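You operate a simulated robot arm through the tools that you are given. There is no shell and no other tool.

Carry out the task below with a simulated two-armed robot. There is one attempt and no reset: what you move stays moved.

Task
Pick up the jack pin that says "UP 80 m" from the top of the shaft bench with one hand, pass it to the other hand and put it on the shelf over the hose test bench.

It is judged by the outcome, as a careful person would: the job done as asked, and still so three seconds after it is handed in. It fails if anything else is knocked over, pushed out of place, dropped, spilled or broken.

Robot
Two 7-joint arms with two-finger parallel grippers on one trunk, on a base that drives. Base frame: it is fixed to the floor where the robot stands at the start and does not move with it; the origin is under the middle of the robot, x ahead of it, y to its left, z up; the surface under the hand at the start is at about z = 0.82. Units: m, degrees, N and s.
The left shoulder is at the start at [0.081, 0.182, 1.039], the right one opposite. With the tool pointing down near the work surface each hand reaches from about 0.32 to 0.76 m from the robot's upright axis, wherever it stands, measured 20 degrees to its own side. Places, roughly: shelf over the hose test bench (12x72 cm) [0.8, -4.72, 1.16]. Payload 3.91 kg a hand.
The TCP of each hand is the grasp point between the finger pads, 0.03 m short of the fingertips. In the tool frame z runs along the fingers and y along their closing line. Largest opening 0.11 m; finger width 0.02, thickness 0.01; the body of the gripper, 0.048 by 0.112 m, starts 0.055 m behind the TCP.
Orientation is that of the tool frame in the base frame, as a unit quaternion [w, x, y, z]. With the fingers straight down and closing along the base's y, the tool's x points along the base's -x, its y along +y and its z along -z.

Tools
- The arms move only by the tool move_arm. It takes "left_steps", "right_steps" or both (then of equal length, played together; a hand with none holds still); each is a list of rows, each a list of 3 entries, a list of its own where there are three numbers: the shift along the tool's x, y, z in units of 400 mm (1.0 is 400 mm), then the turn, a rotation vector about the tool's x, y, z in units of 45 degrees (1.0 is 45 degrees), then the closure in counts, from 0 (fully open) to 255 (shut). In form: [[[x, y, z], [ax, ay, az], jaw], ...]. A call has 1 to 20 rows; each row is the pose to reach, as a shift and turn from the pose commanded when the call began, along the tool's axes at that moment. A call with a number of a shift or a turn outside -1 to 1 is refused whole. Rows are played at 5 a second. More than 0.05 m and 8.6 degrees between two rows, or a gripper value outside its range, and nothing of the call is played. Where a pose cannot be reached the arm comes as near as it can. A force on the tool above 40 N (or 10 N above the force at the start of the call, whichever is more), or a blocked arm, ends the call early, and 0.2 s more pass. Each finger travels about 0.072 m/s and halts on what it meets, pressing with about 35 N; the grip force reading is that of the motor and also rises with nothing between the fingers. The clock runs only during rows and for 0.2 s after the last one: add rows that repeat a pose to give the fingers time. The reply holds the time, the measured pose of the TCP, the force on the tool along the base axes, the opening and the grip force, in the units named above and with some noise, with the torque about the TCP (base axes, N m) and any sound that the robot's microphone picked up, and new pictures: "views" is both (left out), scene, wrist or none (wrist: the cameras of the hands that moved).
- Cameras (640 x 400 px; columns grow to the right, rows downward): "scene" is now at [0.2301, 0.0188, 1.2187]; the picture's right is [0.19, -0.98, 0.00], its down [-0.58, -0.11, -0.80] and it looks along [0.79, 0.16, -0.59] (base axes); focal length 214 px, centre (320, 200). "left" rides on the left gripper at [0.072, -0.017, -0.103] in its tool frame; the picture's right is [0.23, 0.97, 0.00], its down [-0.76, 0.18, -0.62] and it looks along [-0.61, 0.14, 0.78] (tool axes); focal length 222 px, centre (320, 200). "right" rides on the right gripper at [0.072, 0.017, -0.103] in its tool frame; the picture's right is [-0.23, 0.97, 0.00], its down [-0.76, -0.18, -0.62] and it looks along [-0.61, -0.14, 0.78] (tool axes); focal length 222 px, centre (320, 200). There is no depth. A picture from a camera that has moved, and an enlarged one, comes with that camera's place and axes in the base frame and with its lens.
- move_column(by): slides the trunk up (or, below 0, down) by that many m; the arms and the scene camera ride with it, the base frame stays. It gives what a move gives, with no picture.
- drive_base(legs): drives the robot by 1 to 6 legs, each [ahead, left, turn to the left] in m, m and degrees, along the robot's own axes; the way and the turn of a leg run together, so that a leg with both is an arc; at most 1.5 m and 180 degrees a leg. The arms and the cameras ride along, it lands a little off, and it stops where it bumps. It gives what a move gives, and a new picture of the scene camera.
- turn_head(pan, tilt): turns the head with the scene camera to pan (to the left, within 80 degrees either way) and tilt (down, from -29 to 69), counted from straight ahead of the robot. It gives what a move gives, and a new picture of the scene camera.
- enlarge(camera, box): a new picture of the part [left, top, right, bottom] of that camera's present view, enlarged. No time passes.
- finish_job(): hands the job in; it is judged then, once.

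Places have to be worked out from the pictures, the camera data and where the tool is seen. Open the grippers and draw the arms clear of the work before you hand the job in, unless the task says otherwise.

The tools are called after "Call:" as a command line: name --argument value ..., lists and objects as JSON in quotes. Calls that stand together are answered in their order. move_arm: Moves the arms, as the interface text tells. Its arguments: {"type":"object","properties":{"left_steps":{"type":"array"},"right_steps":{"type":"array"},"views":{"type":"string","enum":["both","scene","wrist","none"]}},"required":[]} The other tools are called the same way: move_column (by) slides the trunk up or down; drive_base (legs) drives the base; turn_head (pan, tilt) turns the head that bears the scene camera; enlarge (camera, box) takes an enlarged picture of a part of a camera's view; finish_job () hands the job in.

At the start:

```text
clock: 0.0
left_tcp_pos: [0.4171, 0.3159, 1.0788]
left_ee_rot: [0.0, 0.0, 1.0, 0.001]
left_wrist_force: [-0.5, 0.3, 0.2]
left_ft_torque: [0.01, 0.0, 0.0]
left_width: 0.11
left_grip_force: 0.0
right_tcp_pos: [0.4188, -0.1062, 1.0415]
right_ee_rot: [0.0, 0.001, 1.0, 0.0]
right_wrist_force: [0.3, 0.4, -0.6]
right_ft_torque: [0.03, 0.0, 0.04]
right_width: 0.1101
right_grip_force: 0.0
trunk travel left (down, up): [-0.3, 0.214]
robot x, y, heading: [0.001, 0.0023, -0.2]
head pan, tilt: [11.1, 36.5]
```

scene: 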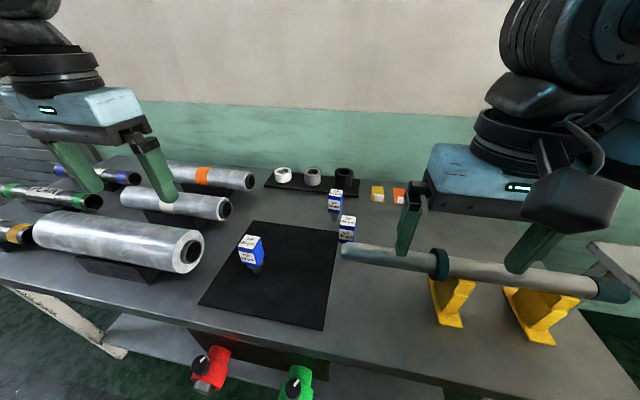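
right: 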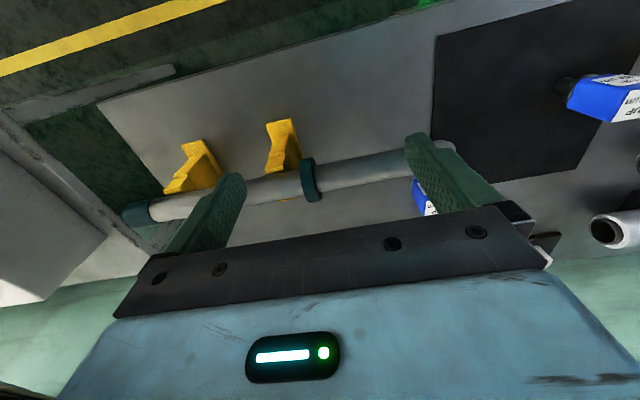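
left: 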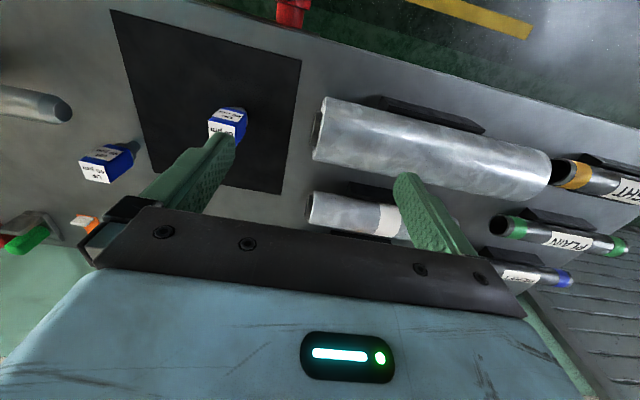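

I see three blue-and-white jack pins on the shaft bench. I enlarge the views to read their labels.

Call:
enlarge --camera "scene" --box '[220, 170, 380, 290]'

Call:
enlarge --camera "left" --box '[60, 80, 260, 205]'

Call:
enlarge --camera "right" --box '[400, 60, 640, 220]'

```text
3.33 times, centred on (300, 230) of scene
camera zoom: at [0.2301, 0.0188, 1.2187], right [0.19, -0.98, 0.0], down [-0.58, -0.11, -0.8], along [0.79, 0.16, -0.59], focal length 715 px, centre (387, 100)
```

zoom: 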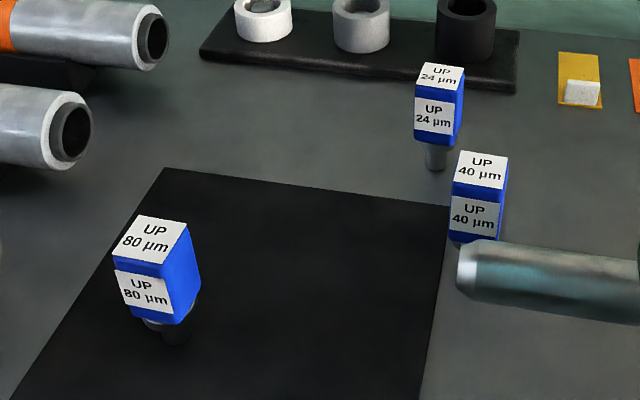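

```text
3.20 times, centred on (160, 142) of left
camera zoom: at [0.3444, 0.2975, 1.1815], right [-0.23, 0.97, 0.0], down [0.76, 0.18, 0.62], along [0.61, 0.14, -0.78], focal length 711 px, centre (832, 384)
```

zoom: 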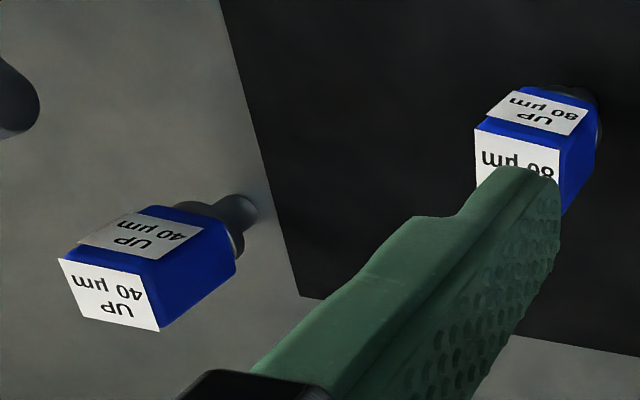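

```text
2.50 times, centred on (520, 140) of right
camera zoom: at [0.3468, -0.0896, 1.1453], right [0.23, 0.97, 0.0], down [0.76, -0.18, 0.62], along [0.61, -0.14, -0.78], focal length 555 px, centre (-180, 350)
```

zoom: 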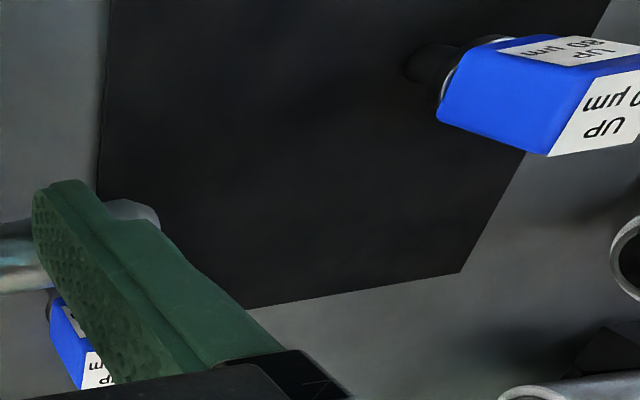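

The pin marked "UP 80 µm" stands on the black mat at about (0.478, 0.205), with its top near z≈0.92. Before I plan the grip, I turn the head right to look at the distant shelf.

Call:
turn_head --pan -78 --tilt 8

```text
clock: 1.6
left_tcp_pos: [0.417, 0.3149, 1.0785]
left_ee_rot: [-0.001, 0.0, 1.0, 0.001]
left_wrist_force: [-0.2, 0.1, 0.0]
left_ft_torque: [0.01, 0.02, -0.02]
left_width: 0.11
left_grip_force: 0.1
right_tcp_pos: [0.4186, -0.1064, 1.0419]
right_ee_rot: [0.001, 0.0, 1.0, 0.001]
right_wrist_force: [-0.6, 0.6, -0.1]
right_ft_torque: [0.01, -0.02, -0.03]
right_width: 0.11
right_grip_force: 0.1
trunk travel left (down, up): [-0.3, 0.214]
robot x, y, heading: [-0.0021, -0.0018, 0.1]
head pan, tilt: [-78.0, 8.0]
camera scene: at [0.1638, -0.0886, 1.2644], right [-0.98, -0.21, 0.0], down [-0.03, 0.14, -0.99], along [0.21, -0.97, -0.14], focal length 214 px, centre (320, 200)
```

scene: 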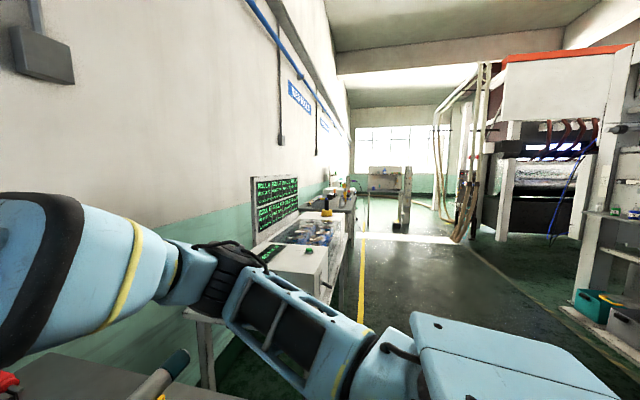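

The way along the wall looks open. I enlarge the part where the hose test bench should be.

Call:
enlarge --camera "scene" --box '[240, 140, 440, 265]'

```text
3.20 times, centred on (340, 202) of scene
camera zoom: at [0.1638, -0.0886, 1.2644], right [-0.98, -0.21, 0.0], down [-0.03, 0.14, -0.99], along [0.21, -0.97, -0.14], focal length 686 px, centre (256, 192)
```

zoom: 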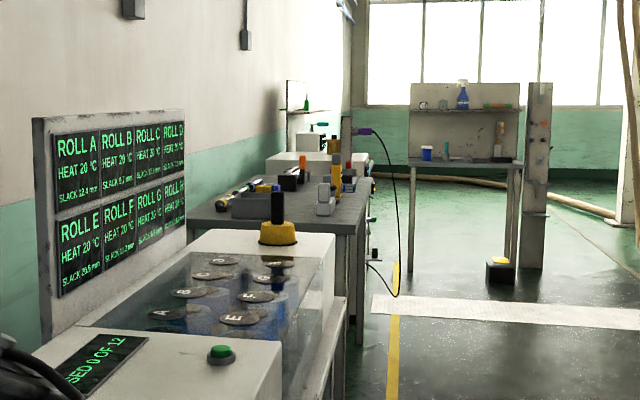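

The shelf shows up at about zoom (308, 109), with a small green item on it near the wall. I turn the head back to the bench and start the pick.

Call:
turn_head --pan 20 --tilt 45

Call:
enlarge --camera "scene" --box '[260, 110, 420, 210]'

```text
clock: 3.4
left_tcp_pos: [0.4172, 0.3158, 1.0796]
left_ee_rot: [0.0, 0.0, 1.0, 0.0]
left_wrist_force: [1.3, -0.5, -0.7]
left_ft_torque: [0.0, -0.02, -0.02]
left_width: 0.1099
left_grip_force: 0.0
right_tcp_pos: [0.4187, -0.1052, 1.0415]
right_ee_rot: [0.0, 0.001, 1.0, 0.001]
right_wrist_force: [0.1, 0.1, 0.3]
right_ft_torque: [-0.01, 0.0, 0.07]
right_width: 0.1098
right_grip_force: 0.0
trunk travel left (down, up): [-0.3, 0.214]
robot x, y, heading: [-0.0017, -0.001, -0.4]
head pan, tilt: [20.0, 45.0]
camera scene: at [0.2209, 0.0297, 1.2062], right [0.34, -0.94, 0.0], down [-0.66, -0.24, -0.71], along [0.66, 0.24, -0.71], focal length 214 px, centre (320, 200)
```

scene: 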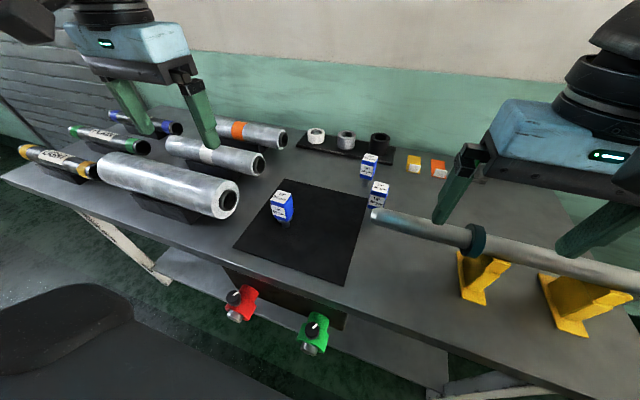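

```text
4.00 times, centred on (340, 160) of scene
camera zoom: at [0.2209, 0.0297, 1.2062], right [0.34, -0.94, 0.0], down [-0.66, -0.24, -0.71], along [0.66, 0.24, -0.71], focal length 858 px, centre (240, 360)
```

zoom: 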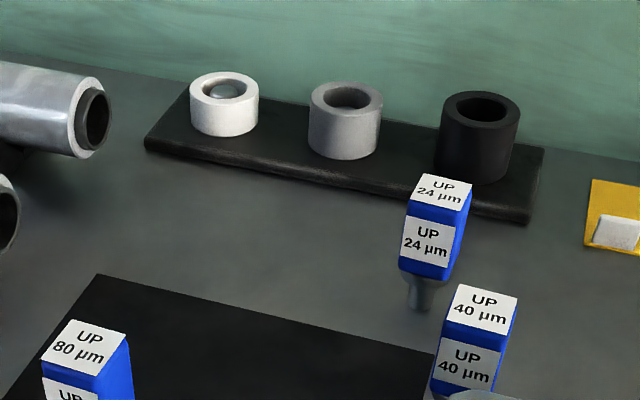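

The pin is at scene (282, 207). I enlarge it to measure its position and size again.

Call:
enlarge --camera "scene" --box '[242, 170, 338, 230]'

Call:
enlarge --camera "scene" --box '[330, 130, 410, 220]'

```text
6.67 times, centred on (290, 200) of scene
camera zoom: at [0.2209, 0.0297, 1.2062], right [0.34, -0.94, 0.0], down [-0.66, -0.24, -0.71], along [0.66, 0.24, -0.71], focal length 1430 px, centre (520, 200)
```

zoom: 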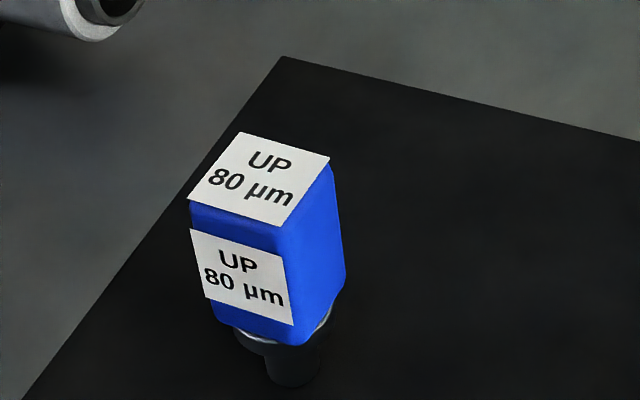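

```text
4.44 times, centred on (370, 175) of scene
camera zoom: at [0.2209, 0.0297, 1.2062], right [0.34, -0.94, 0.0], down [-0.66, -0.24, -0.71], along [0.66, 0.24, -0.71], focal length 953 px, centre (98, 311)
```

zoom: 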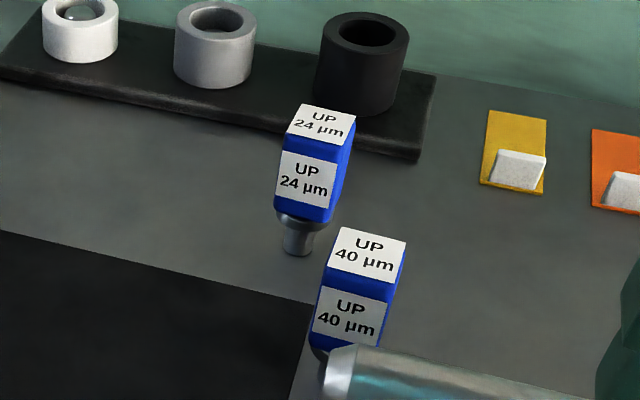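

The pin head measures about 3×3 cm, aligned with the base axes, centred at (0.477, 0.205), spanning z≈0.858 to 0.912. I bring the left hand, pointing down, to a point above it.

Call:
move_arm --left_steps '[[[-0.03, -0.0555, 0.02], [0, 0, 0], 20], [[-0.06, -0.111, 0.05], [0, 0, 0], 40], [[-0.09, -0.1665, 0.09], [0, 0, 0], 50], [[-0.12, -0.222, 0.14], [0, 0, 0], 50], [[-0.15, -0.2775, 0.1975], [0, 0, 0], 50], [[-0.15, -0.2775, 0.1975], [0, 0, 0], 50]]' --views "both"

```text
clock: 4.8
left_tcp_pos: [0.4779, 0.2039, 0.9986]
left_ee_rot: [0.0, 0.001, 1.0, 0.0]
left_wrist_force: [-0.1, 0.4, 1.2]
left_ft_torque: [0.01, 0.0, -0.01]
left_width: 0.0883
left_grip_force: 0.1
right_tcp_pos: [0.4176, -0.1054, 1.0438]
right_ee_rot: [0.0, 0.001, 1.0, 0.0]
right_wrist_force: [-0.3, 0.1, -0.4]
right_ft_torque: [0.02, -0.03, 0.0]
right_width: 0.1099
right_grip_force: 0.0
trunk travel left (down, up): [-0.3, 0.214]
robot x, y, heading: [-0.0036, -0.0021, 0.1]
head pan, tilt: [20.0, 45.0]
camera scene: at [0.2204, 0.03, 1.2063], right [0.34, -0.94, 0.0], down [-0.66, -0.24, -0.71], along [0.66, 0.24, -0.71], focal length 214 px, centre (320, 200)
camera left: at [0.4044, 0.187, 1.1027], right [-0.23, 0.97, 0.0], down [0.76, 0.18, 0.62], along [0.61, 0.14, -0.78], focal length 222 px, centre (320, 200)
```

scene: 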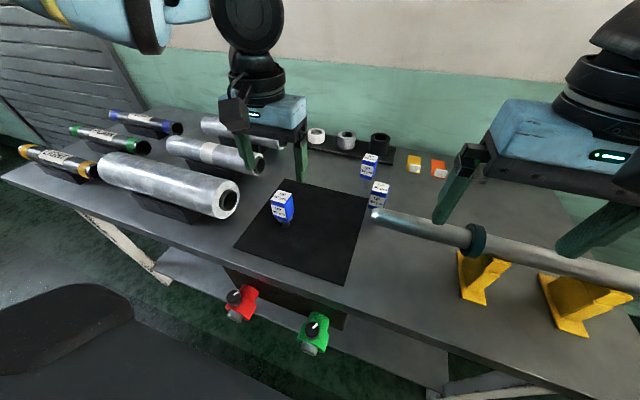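
left: 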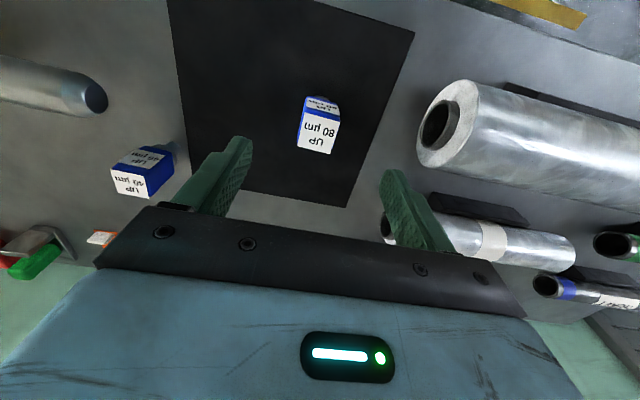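

Seen from the wrist, the pin lies almost straight below the TCP. I enlarge the view to measure the offset.

Call:
enlarge --camera "left" --box '[260, 80, 380, 170]'

```text
4.44 times, centred on (320, 125) of left
camera zoom: at [0.4044, 0.187, 1.1027], right [-0.23, 0.97, 0.0], down [0.76, 0.18, 0.62], along [0.61, 0.14, -0.78], focal length 987 px, centre (320, 533)
```

zoom: 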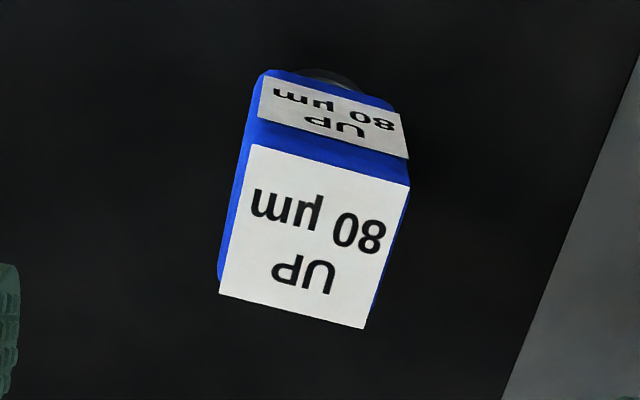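

The pin centre comes out at about (0.479, 0.203), which matches the TCP. I lower the hand to z≈0.896 with the fingers on either side of the head.

Call:
move_arm --left_steps '[[[-0.001, 0, 0.05], [0, 0, 0], 50], [[-0.002, 0, 0.1], [0, 0, 0], 50], [[-0.003, 0, 0.15], [0, 0, 0], 50], [[-0.003, 0, 0.2], [0, 0, 0], 50], [[-0.003, 0, 0.235], [0, 0, 0], 50], [[-0.003, 0, 0.255], [0, 0, 0], 50], [[-0.003, 0, 0.255], [0, 0, 0], 50]]' --views "both"

```text
clock: 6.4
left_tcp_pos: [0.4788, 0.2038, 0.8976]
left_ee_rot: [0.0, 0.0, 1.0, 0.0]
left_wrist_force: [-0.3, -0.2, 0.4]
left_ft_torque: [0.04, -0.03, -0.06]
left_width: 0.0883
left_grip_force: 0.1
right_tcp_pos: [0.4187, -0.1071, 1.0413]
right_ee_rot: [0.0, 0.001, 1.0, 0.001]
right_wrist_force: [-0.6, 0.0, 0.1]
right_ft_torque: [-0.01, -0.01, 0.03]
right_width: 0.1098
right_grip_force: 0.1
trunk travel left (down, up): [-0.3, 0.214]
robot x, y, heading: [-0.0006, 0.0021, -0.1]
head pan, tilt: [20.0, 45.0]
camera scene: at [0.2209, 0.0298, 1.2062], right [0.34, -0.94, 0.0], down [-0.66, -0.24, -0.71], along [0.66, 0.24, -0.71], focal length 214 px, centre (320, 200)
camera left: at [0.406, 0.1861, 1.0004], right [-0.23, 0.97, 0.0], down [0.76, 0.18, 0.62], along [0.61, 0.14, -0.78], focal length 222 px, centre (320, 200)
```

scene: 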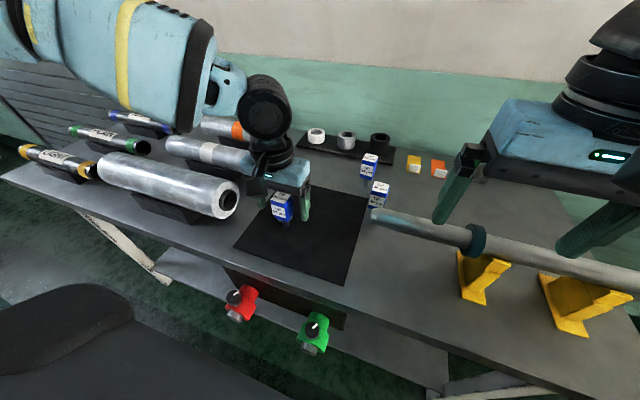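
left: 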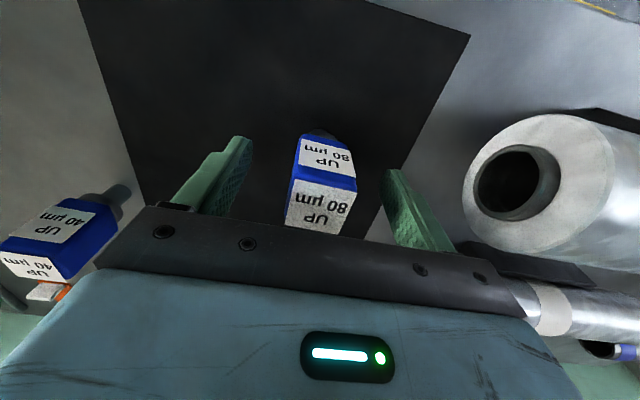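

The head sits between the open fingers with nothing else near them. I close the left gripper on it.

Call:
move_arm --left_steps '[[[0, 0, 0], [0, 0, 0], 100], [[0, 0, 0], [0, 0, 0], 150], [[0, 0, 0], [0, 0, 0], 200], [[0, 0, 0], [0, 0, 0], 230], [[0, 0, 0], [0, 0, 0], 230], [[0, 0, 0], [0, 0, 0], 230]]' --views "wrist"

```text
clock: 7.8
left_tcp_pos: [0.48, 0.2034, 0.8978]
left_ee_rot: [0.0, 0.001, 1.0, -0.001]
left_wrist_force: [-0.8, 0.0, 0.4]
left_ft_torque: [-0.04, -0.04, -0.02]
left_width: 0.0333
left_grip_force: 34.8
right_tcp_pos: [0.4195, -0.1065, 1.0412]
right_ee_rot: [0.0, 0.001, 1.0, 0.002]
right_wrist_force: [0.0, -0.8, 0.2]
right_ft_torque: [0.01, -0.02, -0.02]
right_width: 0.1102
right_grip_force: 0.1
trunk travel left (down, up): [-0.3, 0.214]
robot x, y, heading: [0.0005, 0.0019, -0.0]
head pan, tilt: [20.0, 45.0]
camera left: at [0.4061, 0.186, 1.0005], right [-0.23, 0.97, 0.0], down [0.76, 0.18, 0.62], along [0.61, 0.14, -0.78], focal length 222 px, centre (320, 200)
```

left: 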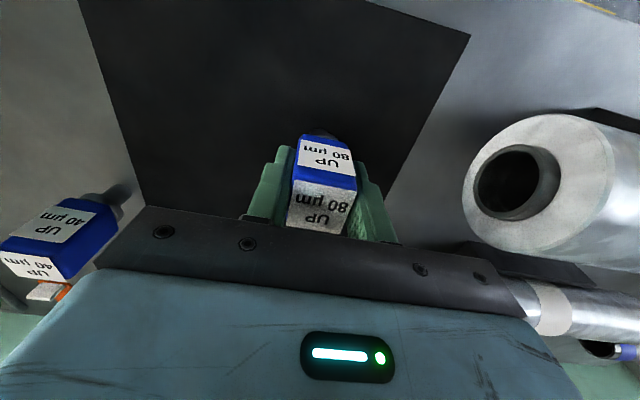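

The grip holds at 33 mm with 35 N. I lift straight up about 0.2 m and check for slip.

Call:
move_arm --left_steps '[[[0, 0, -0.025], [0, 0, 0], 230], [[0, 0, -0.06], [0, 0, 0], 230], [[0, 0, -0.12], [0, 0, 0], 230], [[0, 0, -0.2], [0, 0, 0], 230], [[0, 0, -0.28], [0, 0, 0], 230], [[0, 0, -0.36], [0, 0, 0], 230], [[0, 0, -0.44], [0, 0, 0], 230], [[0, 0, -0.5], [0, 0, 0], 230], [[0, 0, -0.5], [0, 0, 0], 230]]' --views "both"

```text
clock: 9.8
left_tcp_pos: [0.4792, 0.2039, 1.0964]
left_ee_rot: [0.0, 0.0, 1.0, 0.0]
left_wrist_force: [-0.4, -0.3, -0.6]
left_ft_torque: [0.0, 0.03, 0.01]
left_width: 0.0336
left_grip_force: 35.3
right_tcp_pos: [0.4197, -0.1061, 1.0423]
right_ee_rot: [0.0, 0.001, 1.0, 0.0]
right_wrist_force: [0.9, 0.2, -1.0]
right_ft_torque: [0.0, 0.03, 0.0]
right_width: 0.11
right_grip_force: 0.0
trunk travel left (down, up): [-0.3, 0.214]
robot x, y, heading: [-0.0009, 0.0035, -0.3]
head pan, tilt: [20.0, 45.0]
camera scene: at [0.221, 0.0299, 1.2062], right [0.34, -0.94, 0.0], down [-0.66, -0.24, -0.71], along [0.66, 0.24, -0.71], focal length 214 px, centre (320, 200)
camera left: at [0.4062, 0.1853, 1.2001], right [-0.23, 0.97, 0.0], down [0.76, 0.18, 0.62], along [0.61, 0.14, -0.78], focal length 222 px, centre (320, 200)
```

scene: 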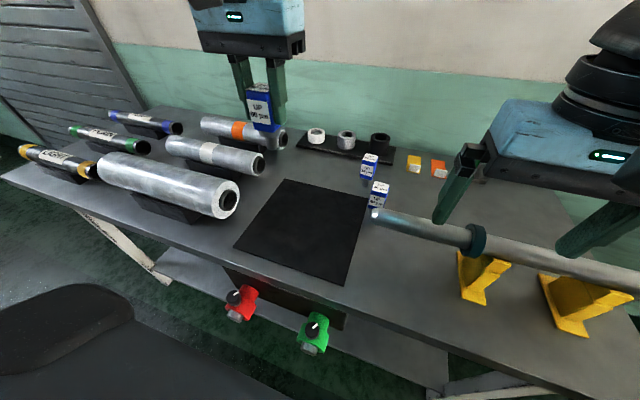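
left: 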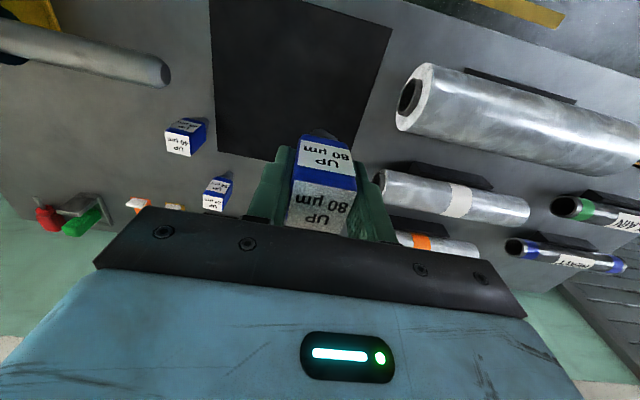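

The pin came up cleanly, upright in the left hand. I back away from the bench to get free air for the handover.

Call:
drive_base --legs '[[-0.5, 0, 0]]'

```text
clock: 12.7
left_tcp_pos: [-0.0172, 0.203, 1.0968]
left_ee_rot: [0.0, 0.0, 1.0, 0.0]
left_wrist_force: [-0.7, -0.3, -0.8]
left_ft_torque: [0.01, 0.01, -0.01]
left_width: 0.0333
left_grip_force: 34.6
right_tcp_pos: [-0.0772, -0.1063, 1.0436]
right_ee_rot: [0.0, 0.0, 1.0, 0.0]
right_wrist_force: [-0.8, 0.2, 1.0]
right_ft_torque: [-0.04, -0.03, -0.03]
right_width: 0.11
right_grip_force: 0.1
trunk travel left (down, up): [-0.3, 0.214]
robot x, y, heading: [-0.5004, -0.0001, 0.0]
head pan, tilt: [20.0, 45.0]
camera scene: at [-0.2756, 0.0298, 1.2063], right [0.34, -0.94, 0.0], down [-0.66, -0.24, -0.71], along [0.66, 0.24, -0.71], focal length 214 px, centre (320, 200)
```

scene: 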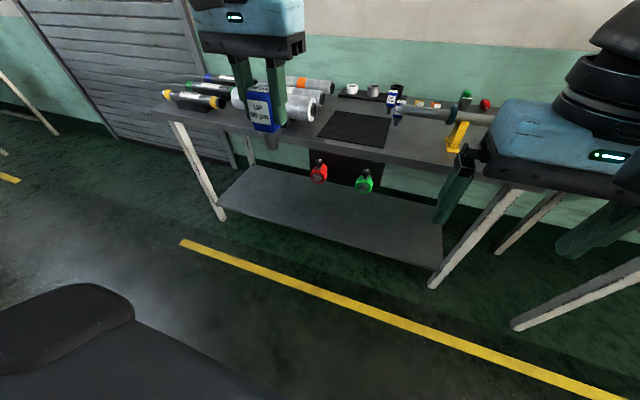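

I'm clear of the bench. Before choosing the handover pose I want to see the shelf, so I turn the head right to check the route.

Call:
turn_head --pan -78 --tilt 12

Call:
enlarge --camera "scene" --box '[200, 140, 440, 290]'

```text
clock: 14.4
left_tcp_pos: [-0.0163, 0.2025, 1.0973]
left_ee_rot: [0.0, 0.0, 1.0, 0.0]
left_wrist_force: [-0.4, -0.7, -1.2]
left_ft_torque: [-0.01, -0.03, 0.02]
left_width: 0.0331
left_grip_force: 35.0
right_tcp_pos: [-0.0769, -0.1071, 1.0417]
right_ee_rot: [0.0, 0.001, 1.0, 0.001]
right_wrist_force: [-0.1, -0.4, 0.9]
right_ft_torque: [-0.01, 0.04, -0.02]
right_width: 0.1101
right_grip_force: 0.2
trunk travel left (down, up): [-0.3, 0.214]
robot x, y, heading: [-0.4972, 0.0027, -0.3]
head pan, tilt: [-78.0, 12.0]
camera scene: at [-0.3323, -0.0892, 1.2579], right [-0.98, -0.21, 0.0], down [-0.04, 0.2, -0.98], along [0.2, -0.96, -0.21], focal length 214 px, centre (320, 200)
```

scene: 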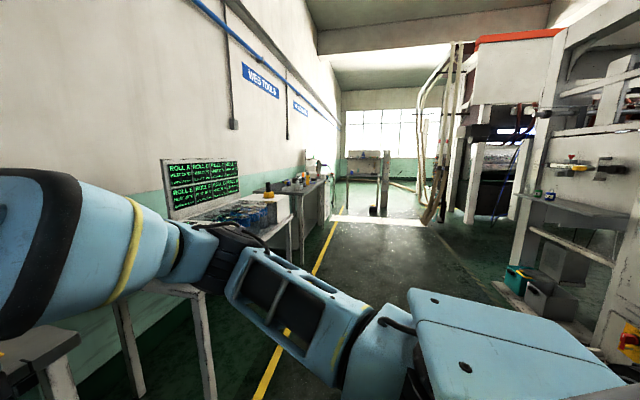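

```text
2.67 times, centred on (320, 215) of scene
camera zoom: at [-0.3323, -0.0892, 1.2579], right [-0.98, -0.21, 0.0], down [-0.04, 0.2, -0.98], along [0.2, -0.96, -0.21], focal length 572 px, centre (320, 160)
```

zoom: 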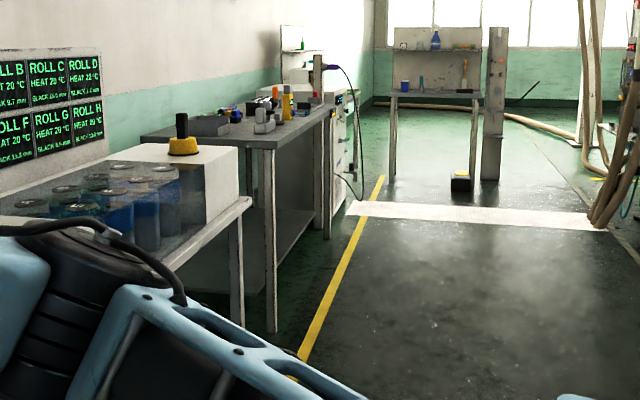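

The shelf appears above the white hose-test cabinet, beyond a dark bench. A table stands further on, with a black box on the floor at about (-0.55, -4.9). I strafe right 3 m along the open aisle, well short of all that.

Call:
drive_base --legs '[[0, -1.5, 0], [0, -1.3, 0]]'

Call:
enlarge --camera "scene" --box '[160, 100, 420, 262]'

```text
clock: 39.0
left_tcp_pos: [-0.0011, -2.5913, 1.0967]
left_ee_rot: [0.0, -0.008, 1.0, 0.001]
left_wrist_force: [0.2, 0.0, -0.5]
left_ft_torque: [0.01, 0.01, 0.01]
left_width: 0.0333
left_grip_force: 34.4
right_tcp_pos: [-0.0561, -2.9026, 1.0416]
right_ee_rot: [-0.001, -0.007, 1.0, 0.001]
right_wrist_force: [0.1, 0.3, 0.5]
right_ft_torque: [0.0, -0.03, -0.02]
right_width: 0.11
right_grip_force: 0.1
trunk travel left (down, up): [-0.3, 0.214]
robot x, y, heading: [-0.4783, -2.8005, 1.1]
head pan, tilt: [-78.0, 12.0]
camera scene: at [-0.312, -2.8894, 1.2579], right [-0.98, -0.22, 0.0], down [-0.05, 0.2, -0.98], along [0.22, -0.95, -0.21], focal length 214 px, centre (320, 200)
```

scene: 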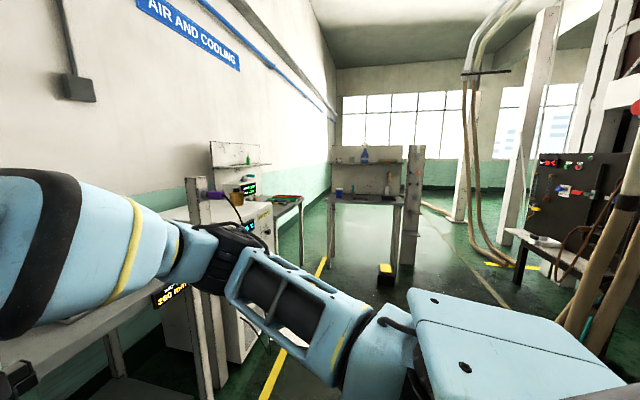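

```text
2.46 times, centred on (290, 181) of scene
camera zoom: at [-0.312, -2.8894, 1.2579], right [-0.98, -0.22, 0.0], down [-0.05, 0.2, -0.98], along [0.22, -0.95, -0.21], focal length 528 px, centre (394, 247)
```

zoom: 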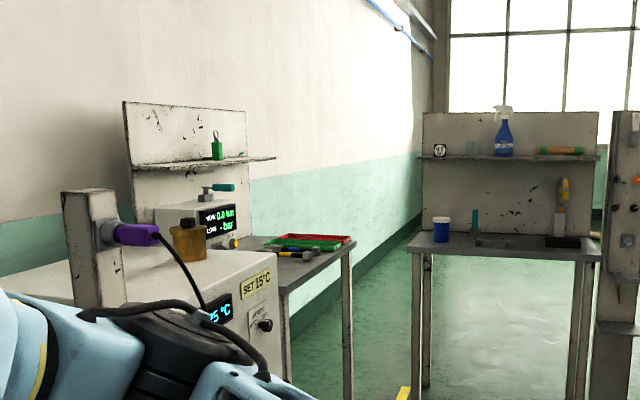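

From here I can read the shelf: it holds only a green padlock, and its near end is free. I do the handover here in the open aisle, so I turn the head forward to watch both hands.

Call:
turn_head --pan 0 --tilt 25

```text
clock: 40.5
left_tcp_pos: [-0.0018, -2.5908, 1.0963]
left_ee_rot: [0.001, -0.008, 1.0, 0.0]
left_wrist_force: [-0.5, -0.3, -0.8]
left_ft_torque: [0.02, 0.04, 0.02]
left_width: 0.0333
left_grip_force: 35.2
right_tcp_pos: [-0.0571, -2.9031, 1.043]
right_ee_rot: [0.0, -0.005, 1.0, 0.001]
right_wrist_force: [-0.4, -1.2, 0.8]
right_ft_torque: [0.05, 0.01, -0.04]
right_width: 0.11
right_grip_force: 0.0
trunk travel left (down, up): [-0.3, 0.214]
robot x, y, heading: [-0.4762, -2.8001, 1.1]
head pan, tilt: [0.0, 25.0]
camera scene: at [-0.2405, -2.7972, 1.2368], right [0.01, -1.0, 0.0], down [-0.42, -0.01, -0.91], along [0.91, 0.01, -0.42], focal length 214 px, centre (320, 200)
```

scene: 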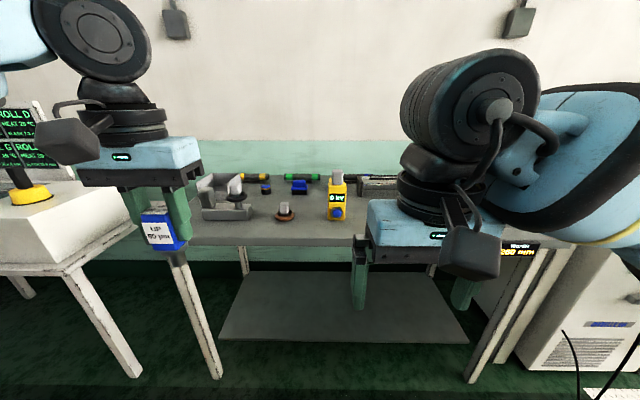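

Both hands are in view with free air around them. I move the right hand forward and to the right while I tilt its fingers toward horizontal, first by 45°.

Call:
move_arm --right_steps '[[[-0.04, -0.03, -0.01], [0, -0.14, 0], 0], [[-0.08, -0.06, -0.02], [0, -0.28, 0], 0], [[-0.12, -0.09, -0.035], [0, -0.42, 0], 0], [[-0.16, -0.12, -0.05], [0, -0.56, 0], 0], [[-0.2, -0.15, -0.065], [0, -0.7, 0], 0], [[-0.24, -0.18, -0.08], [0, -0.85, 0], 0], [[-0.28, -0.21, -0.095], [0, -1.0, 0], 0], [[-0.28, -0.21, -0.095], [0, -1.0, 0], 0]]' --views "scene"

```text
clock: 42.3
left_tcp_pos: [0.0005, -2.5926, 1.0965]
left_ee_rot: [0.0, -0.007, 1.0, 0.0]
left_wrist_force: [-0.4, 0.0, -0.2]
left_ft_torque: [-0.01, -0.02, -0.03]
left_width: 0.0334
left_grip_force: 35.5
right_tcp_pos: [0.0564, -2.9849, 1.0803]
right_ee_rot: [0.383, -0.006, 0.924, 0.003]
right_wrist_force: [0.6, 0.2, 0.3]
right_ft_torque: [-0.03, 0.03, -0.02]
right_width: 0.1101
right_grip_force: 0.0
trunk travel left (down, up): [-0.3, 0.214]
robot x, y, heading: [-0.4761, -2.8025, 0.7]
head pan, tilt: [0.0, 25.0]
camera scene: at [-0.2405, -2.7969, 1.2368], right [0.01, -1.0, 0.0], down [-0.42, -0.01, -0.91], along [0.91, 0.01, -0.42], focal length 214 px, centre (320, 200)
```

scene: 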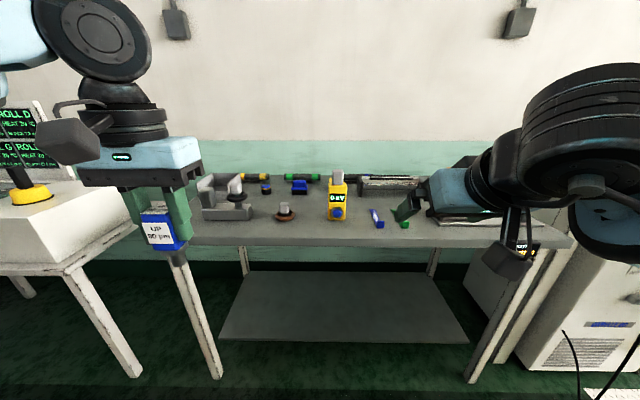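

The tilt went as commanded. I tilt another 45° so the right fingers point straight forward and level.

Call:
move_arm --right_steps '[[[-0.015, 0, 0], [0, -0.14, 0], 0], [[-0.03, 0, 0], [0, -0.28, 0], 0], [[-0.045, 0, 0], [0, -0.42, 0], 0], [[-0.06, 0, 0], [0, -0.56, 0], 0], [[-0.075, 0, 0], [0, -0.7, 0], 0], [[-0.09, 0, 0], [0, -0.85, 0], 0], [[-0.106, 0, 0], [0, -1.0, 0], 0], [[-0.106, 0, 0], [0, -1.0, 0], 0]]' --views "scene"

```text
clock: 44.1
left_tcp_pos: [-0.0017, -2.5928, 1.0973]
left_ee_rot: [0.0, -0.007, 1.0, 0.001]
left_wrist_force: [-0.8, 0.1, -0.4]
left_ft_torque: [-0.02, -0.04, 0.0]
left_width: 0.0332
left_grip_force: 34.8
right_tcp_pos: [0.0843, -2.9859, 1.1096]
right_ee_rot: [0.707, -0.004, 0.707, 0.006]
right_wrist_force: [0.7, 0.6, -1.1]
right_ft_torque: [0.0, -0.02, 0.05]
right_width: 0.1098
right_grip_force: 0.1
right hand out of reach, approached as far as the arm can: row 7
trunk travel left (down, up): [-0.3, 0.214]
robot x, y, heading: [-0.4765, -2.799, 0.5]
head pan, tilt: [0.0, 25.0]
camera scene: at [-0.2412, -2.7977, 1.2369], right [0.01, -1.0, 0.0], down [-0.42, -0.01, -0.91], along [0.91, 0.01, -0.42], focal length 214 px, centre (320, 200)
```

scene: 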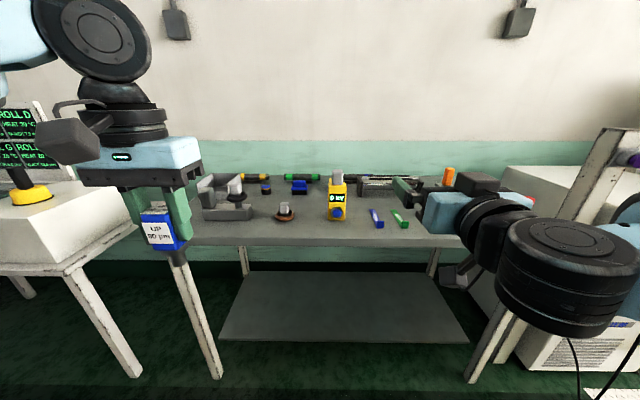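

The right hand is level and pointing forward, though close to a joint limit. I now yaw it 45° to the left about the vertical.

Call:
move_arm --right_steps '[[[0, 0, 0], [-0.14, 0, 0], 0], [[0, 0, 0], [-0.28, 0, 0], 0], [[0, 0, 0], [-0.42, 0, 0], 0], [[0, 0, 0], [-0.56, 0, 0], 0], [[0, 0, 0], [-0.7, 0, 0], 0], [[0, 0, 0], [-0.85, 0, 0], 0], [[0, 0, 0], [-1.0, 0, 0], 0], [[0, 0, 0], [-1.0, 0, 0], 0]]' --views "scene"

```text
clock: 45.9
left_tcp_pos: [-0.0007, -2.5926, 1.0966]
left_ee_rot: [0.0, -0.007, 1.0, 0.0]
left_wrist_force: [0.4, -0.3, -0.2]
left_ft_torque: [-0.03, 0.0, 0.01]
left_width: 0.0337
left_grip_force: 35.0
right_tcp_pos: [0.0866, -2.9848, 1.1103]
right_ee_rot: [0.652, -0.275, 0.651, 0.276]
right_wrist_force: [-0.8, 0.0, -0.5]
right_ft_torque: [-0.02, -0.02, -0.01]
right_width: 0.1101
right_grip_force: 0.0
right hand out of reach, approached as far as the arm can: row 1, 2
trunk travel left (down, up): [-0.3, 0.214]
robot x, y, heading: [-0.4758, -2.8042, 0.9]
head pan, tilt: [0.0, 25.0]
camera scene: at [-0.2405, -2.7971, 1.2368], right [0.01, -1.0, 0.0], down [-0.42, -0.01, -0.91], along [0.91, 0.01, -0.42], focal length 214 px, centre (320, 200)
```

scene: 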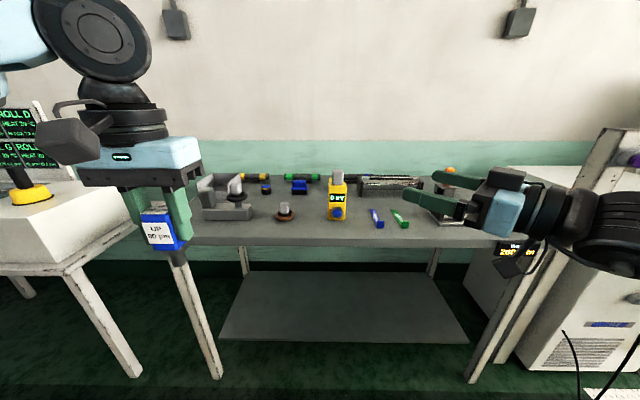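

The yaw succeeded, with the right fingers now level at 45.9° heading. I shift the right hand sideways to a standoff point at about (0.019, -2.90, 1.117), leaving room for the left hand to bring the pin in front of it.

Call:
move_arm --right_steps '[[[-0.004, 0.06, 0.007], [0, 0, 0], 0], [[-0.008, 0.12, 0.014], [0, 0, 0], 0], [[-0.012, 0.18, 0.021], [0, 0, 0], 0], [[-0.016, 0.24, 0.03], [0, 0, 0], 0], [[-0.0175, 0.2705, 0.035], [0, 0, 0], 0], [[-0.0175, 0.2705, 0.035], [0, 0, 0], 0]]' --views "scene"

```text
clock: 47.3
left_tcp_pos: [-0.0007, -2.5923, 1.0969]
left_ee_rot: [0.0, -0.007, 1.0, -0.001]
left_wrist_force: [1.0, 0.0, -0.2]
left_ft_torque: [-0.01, 0.05, 0.04]
left_width: 0.0333
left_grip_force: 35.1
right_tcp_pos: [0.0186, -2.9003, 1.1171]
right_ee_rot: [0.652, -0.275, 0.651, 0.276]
right_wrist_force: [-0.2, 0.3, -0.5]
right_ft_torque: [0.0, -0.03, -0.01]
right_width: 0.1103
right_grip_force: 0.0
trunk travel left (down, up): [-0.3, 0.214]
robot x, y, heading: [-0.4767, -2.8003, 0.9]
head pan, tilt: [0.0, 25.0]
camera scene: at [-0.2406, -2.7972, 1.2368], right [0.01, -1.0, 0.0], down [-0.42, -0.01, -0.91], along [0.91, 0.01, -0.42], focal length 214 px, centre (320, 200)
```

scene: 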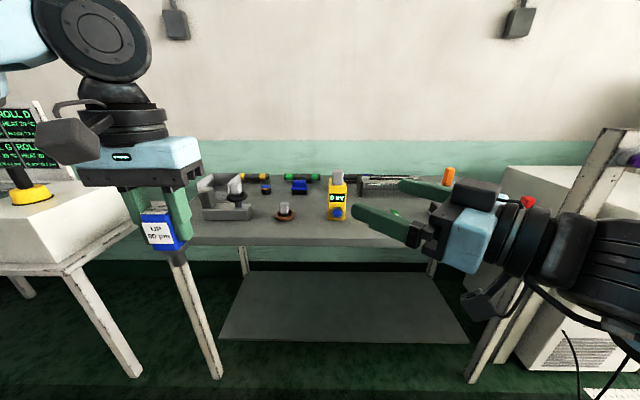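

The right hand is at its standoff. I bring the left hand with the pin to the handover point (0.123, -2.792, 1.13), yawing it 45° clockwise so the pin's free faces meet the right fingers.

Call:
move_arm --left_steps '[[[-0.038, -0.06, -0.0104], [0, 0, 0.125], 230], [[-0.0756, -0.1258, -0.0208], [0, 0, 0.25], 230], [[-0.1134, -0.1887, -0.0312], [0, 0, 0.375], 230], [[-0.1513, -0.2516, -0.0416], [0, 0, 0.5], 230], [[-0.1891, -0.3145, -0.052], [0, 0, 0.625], 230], [[-0.2269, -0.3774, -0.0624], [0, 0, 0.75], 230], [[-0.2648, -0.4403, -0.0728], [0, 0, 0.875], 230], [[-0.3026, -0.5033, -0.0833], [0, 0, 1.0], 230], [[-0.3026, -0.5033, -0.0833], [0, 0, 1.0], 230]]' --views "both"

```text
clock: 49.3
left_tcp_pos: [0.0262, -2.6218, 1.0987]
left_ee_rot: [0.0, 0.376, 0.927, 0.001]
left_wrist_force: [0.7, 0.0, -0.1]
left_ft_torque: [0.0, 0.03, -0.02]
left_width: 0.0334
left_grip_force: 35.2
left hand out of reach, approached as far as the arm can: row 2, 3, 4, 5, 6, 7, 8, 9
right_tcp_pos: [0.0188, -2.9006, 1.1163]
right_ee_rot: [0.652, -0.274, 0.651, 0.276]
right_wrist_force: [1.0, -0.1, 0.5]
right_ft_torque: [0.01, 0.0, -0.02]
right_width: 0.1101
right_grip_force: 0.0
trunk travel left (down, up): [-0.3, 0.214]
robot x, y, heading: [-0.4791, -2.7987, 0.9]
head pan, tilt: [0.0, 25.0]
camera scene: at [-0.2406, -2.7972, 1.2368], right [0.01, -1.0, 0.0], down [-0.42, -0.01, -0.91], along [0.91, 0.01, -0.42], focal length 214 px, centre (320, 200)
camera left: at [-0.0382, -2.5844, 1.2012], right [0.52, 0.86, 0.0], down [0.67, -0.4, 0.62], along [0.53, -0.32, -0.78], focal length 222 px, centre (320, 200)
```

scene: 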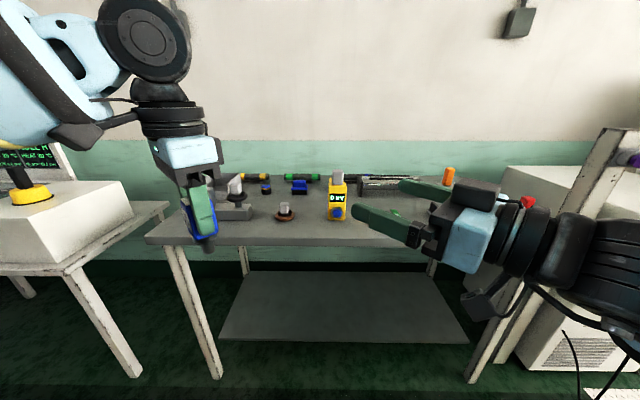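
left: 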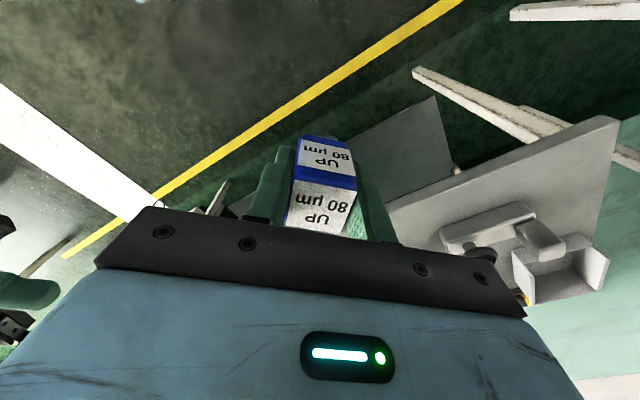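

The left hand stopped at (0.026, -2.622, 1.099): it reached the yaw but can't cross that far inward at this height. I lower it about 0.13 m in the free air and see how far it comes.

Call:
move_arm --left_steps '[[[0, 0, 0.05], [0, 0, 0], 230], [[0, 0, 0.11], [0, 0, 0], 230], [[0, 0, 0.17], [0, 0, 0], 230], [[0, 0, 0.23], [0, 0, 0], 230], [[0, 0, 0.29], [0, 0, 0], 230], [[0, 0, 0.325], [0, 0, 0], 230], [[0, 0, 0.325], [0, 0, 0], 230]]' --views "scene"

```text
clock: 50.9
left_tcp_pos: [0.0257, -2.6237, 0.9684]
left_ee_rot: [0.0, 0.377, 0.926, 0.0]
left_wrist_force: [-0.7, -0.7, -1.3]
left_ft_torque: [0.01, 0.01, 0.01]
left_width: 0.0334
left_grip_force: 34.7
right_tcp_pos: [0.0193, -2.9, 1.1181]
right_ee_rot: [0.652, -0.275, 0.652, 0.275]
right_wrist_force: [0.1, -0.2, 0.1]
right_ft_torque: [-0.01, 0.0, 0.0]
right_width: 0.1099
right_grip_force: 0.0
trunk travel left (down, up): [-0.3, 0.214]
robot x, y, heading: [-0.4771, -2.8028, 0.9]
head pan, tilt: [0.0, 25.0]
camera scene: at [-0.2406, -2.7971, 1.2368], right [0.01, -1.0, 0.0], down [-0.42, -0.01, -0.91], along [0.91, 0.01, -0.42], focal length 214 px, centre (320, 200)
```

scene: 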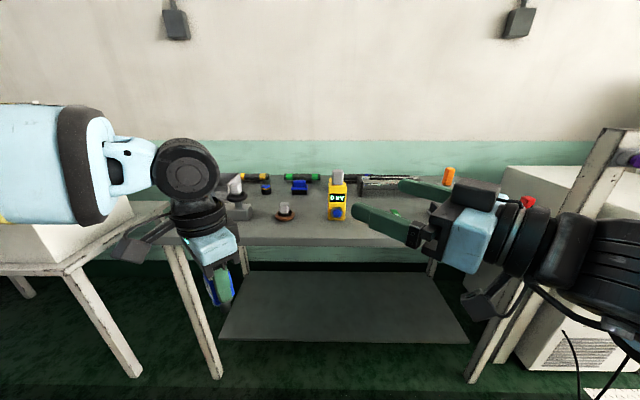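

The left hand moves freely at z≈0.97. I try moving it inward at this lower height to the same handover spot in plan view.

Call:
move_arm --left_steps '[[[-0.078, -0.022, 0], [0, 0, 0], 230], [[-0.156, -0.044, 0], [0, 0, 0], 230], [[-0.233, -0.066, 0], [0, 0, 0], 230], [[-0.311, -0.088, 0], [0, 0, 0], 230], [[-0.389, -0.11, 0], [0, 0, 0], 230], [[-0.4667, -0.132, 0], [0, 0, 0], 230], [[-0.4667, -0.132, 0], [0, 0, 0], 230]]' --views "scene"

```text
clock: 52.5
left_tcp_pos: [0.0563, -2.6441, 0.9377]
left_ee_rot: [-0.001, 0.376, 0.927, -0.001]
left_wrist_force: [-0.1, 0.2, -1.3]
left_ft_torque: [-0.01, 0.06, 0.01]
left_width: 0.0333
left_grip_force: 35.5
left hand out of reach, approached as far as the arm can: row 1, 2, 3, 4, 5, 6, 7
right_tcp_pos: [0.0203, -2.8998, 1.1151]
right_ee_rot: [0.651, -0.274, 0.652, 0.275]
right_wrist_force: [0.1, 0.5, -0.1]
right_ft_torque: [0.0, -0.01, 0.02]
right_width: 0.1099
right_grip_force: 0.1
trunk travel left (down, up): [-0.3, 0.214]
robot x, y, heading: [-0.4768, -2.803, 0.7]
head pan, tilt: [0.0, 25.0]
camera scene: at [-0.2386, -2.7964, 1.2363], right [0.01, -1.0, 0.0], down [-0.42, -0.01, -0.91], along [0.91, 0.01, -0.42], focal length 214 px, centre (320, 200)
```

scene: 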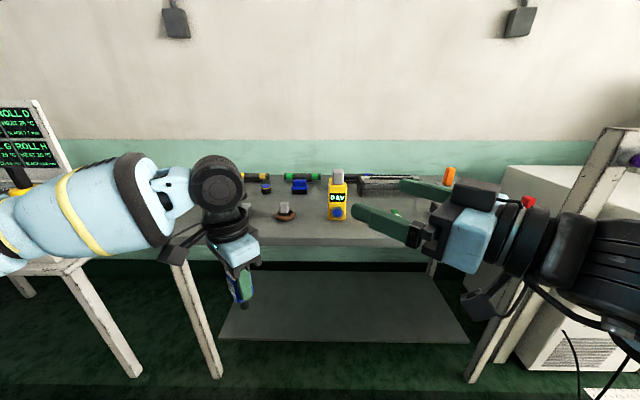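

The left arm resists moving further inward with that yaw. I undo its yaw, so it closes along y again, and raise it. The right hand will come across to it pointing straight left.

Call:
move_arm --left_steps '[[[0, 0, -0.035], [0, 0, -0.125], 230], [[0, 0, -0.07], [0, 0, -0.25], 230], [[0, 0, -0.105], [0, 0, -0.375], 230], [[0, 0, -0.14], [0, 0, -0.5], 230], [[0, 0, -0.175], [0, 0, -0.625], 230], [[0, 0, -0.21], [0, 0, -0.75], 230], [[0, 0, -0.245], [0, 0, -0.875], 230], [[0, 0, -0.28], [0, 0, -1.0], 230], [[0, 0, -0.28], [0, 0, -1.0], 230]]' --views "scene"

```text
clock: 54.5
left_tcp_pos: [0.0447, -2.6268, 1.05]
left_ee_rot: [0.0, -0.008, 1.0, 0.0]
left_wrist_force: [0.6, 0.1, -0.9]
left_ft_torque: [-0.02, 0.03, -0.01]
left_width: 0.0336
left_grip_force: 34.9
left hand out of reach, approached as far as the arm can: row 2, 3, 4, 5, 6, 7, 8, 9
right_tcp_pos: [0.0187, -2.8997, 1.117]
right_ee_rot: [0.651, -0.275, 0.651, 0.276]
right_wrist_force: [0.7, 0.6, -0.9]
right_ft_torque: [-0.04, 0.01, -0.01]
right_width: 0.1102
right_grip_force: 0.1
trunk travel left (down, up): [-0.3, 0.214]
robot x, y, heading: [-0.4803, -2.8014, 0.8]
head pan, tilt: [0.0, 25.0]
camera scene: at [-0.2401, -2.797, 1.2367], right [0.01, -1.0, 0.0], down [-0.42, -0.01, -0.91], along [0.91, 0.01, -0.42], focal length 214 px, centre (320, 200)
```

scene: 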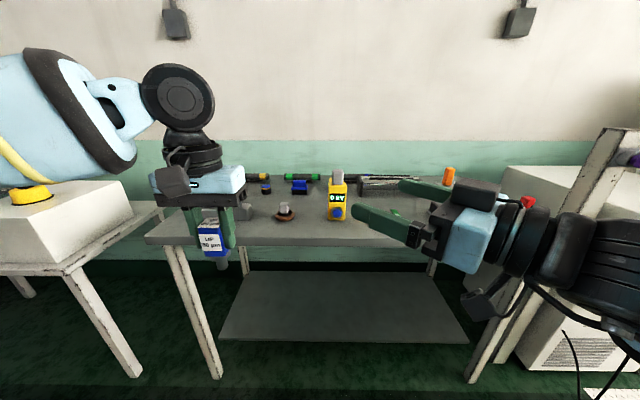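

With the fingers down, the left hand's inward limit is about y≈+0.17 m from the robot's axis. I bring the right hand over instead: yaw it another 45° so it points straight left, to a standoff about 16 cm from the pin and level with its head.

Call:
move_arm --right_steps '[[[0.025, 0.018, 0.0], [-0.125, 0, 0], 0], [[0.05, 0.036, 0.03], [-0.25, 0, 0], 0], [[0.075, 0.054, 0.06], [-0.375, 0, 0], 0], [[0.1, 0.072, 0.09], [-0.5, 0, 0], 0], [[0.125, 0.09, 0.125], [-0.625, 0, 0], 0], [[0.15, 0.108, 0.16], [-0.75, 0, 0], 0], [[0.175, 0.126, 0.195], [-0.875, 0, 0], 0], [[0.2, 0.143, 0.2316], [-1.0, 0, 0], 0], [[0.2, 0.143, 0.2316], [-1.0, 0, 0], 0]]' --views "both"

```text
clock: 56.5
left_tcp_pos: [0.0455, -2.6268, 1.0483]
left_ee_rot: [-0.001, -0.008, 1.0, 0.0]
left_wrist_force: [-0.9, 0.0, -1.4]
left_ft_torque: [0.01, 0.0, -0.02]
left_width: 0.0335
left_grip_force: 34.9
right_tcp_pos: [0.0422, -2.793, 1.0363]
right_ee_rot: [-0.496, 0.504, -0.496, -0.504]
right_wrist_force: [-0.5, -0.1, 0.7]
right_ft_torque: [-0.03, 0.01, -0.01]
right_width: 0.11
right_grip_force: 0.0
right hand out of reach, approached as far as the arm can: row 5
trunk travel left (down, up): [-0.3, 0.214]
robot x, y, heading: [-0.4767, -2.8019, 0.7]
head pan, tilt: [0.0, 25.0]
camera scene: at [-0.2407, -2.7976, 1.2368], right [0.01, -1.0, 0.0], down [-0.42, -0.01, -0.91], along [0.91, 0.01, -0.42], focal length 214 px, centre (320, 200)
camera right: at [0.0269, -2.8968, 0.9639], right [-0.97, -0.01, 0.23], down [0.19, -0.62, 0.76], along [0.13, 0.78, 0.61], focal length 222 px, centre (320, 200)
```

scene: 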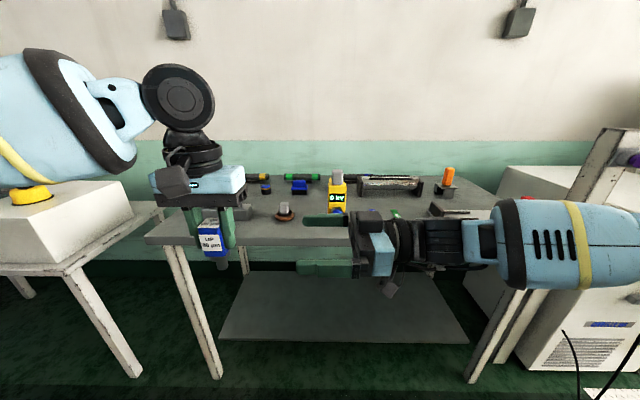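
right: 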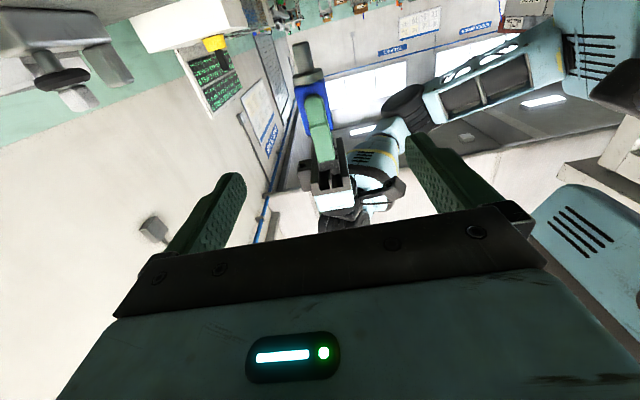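

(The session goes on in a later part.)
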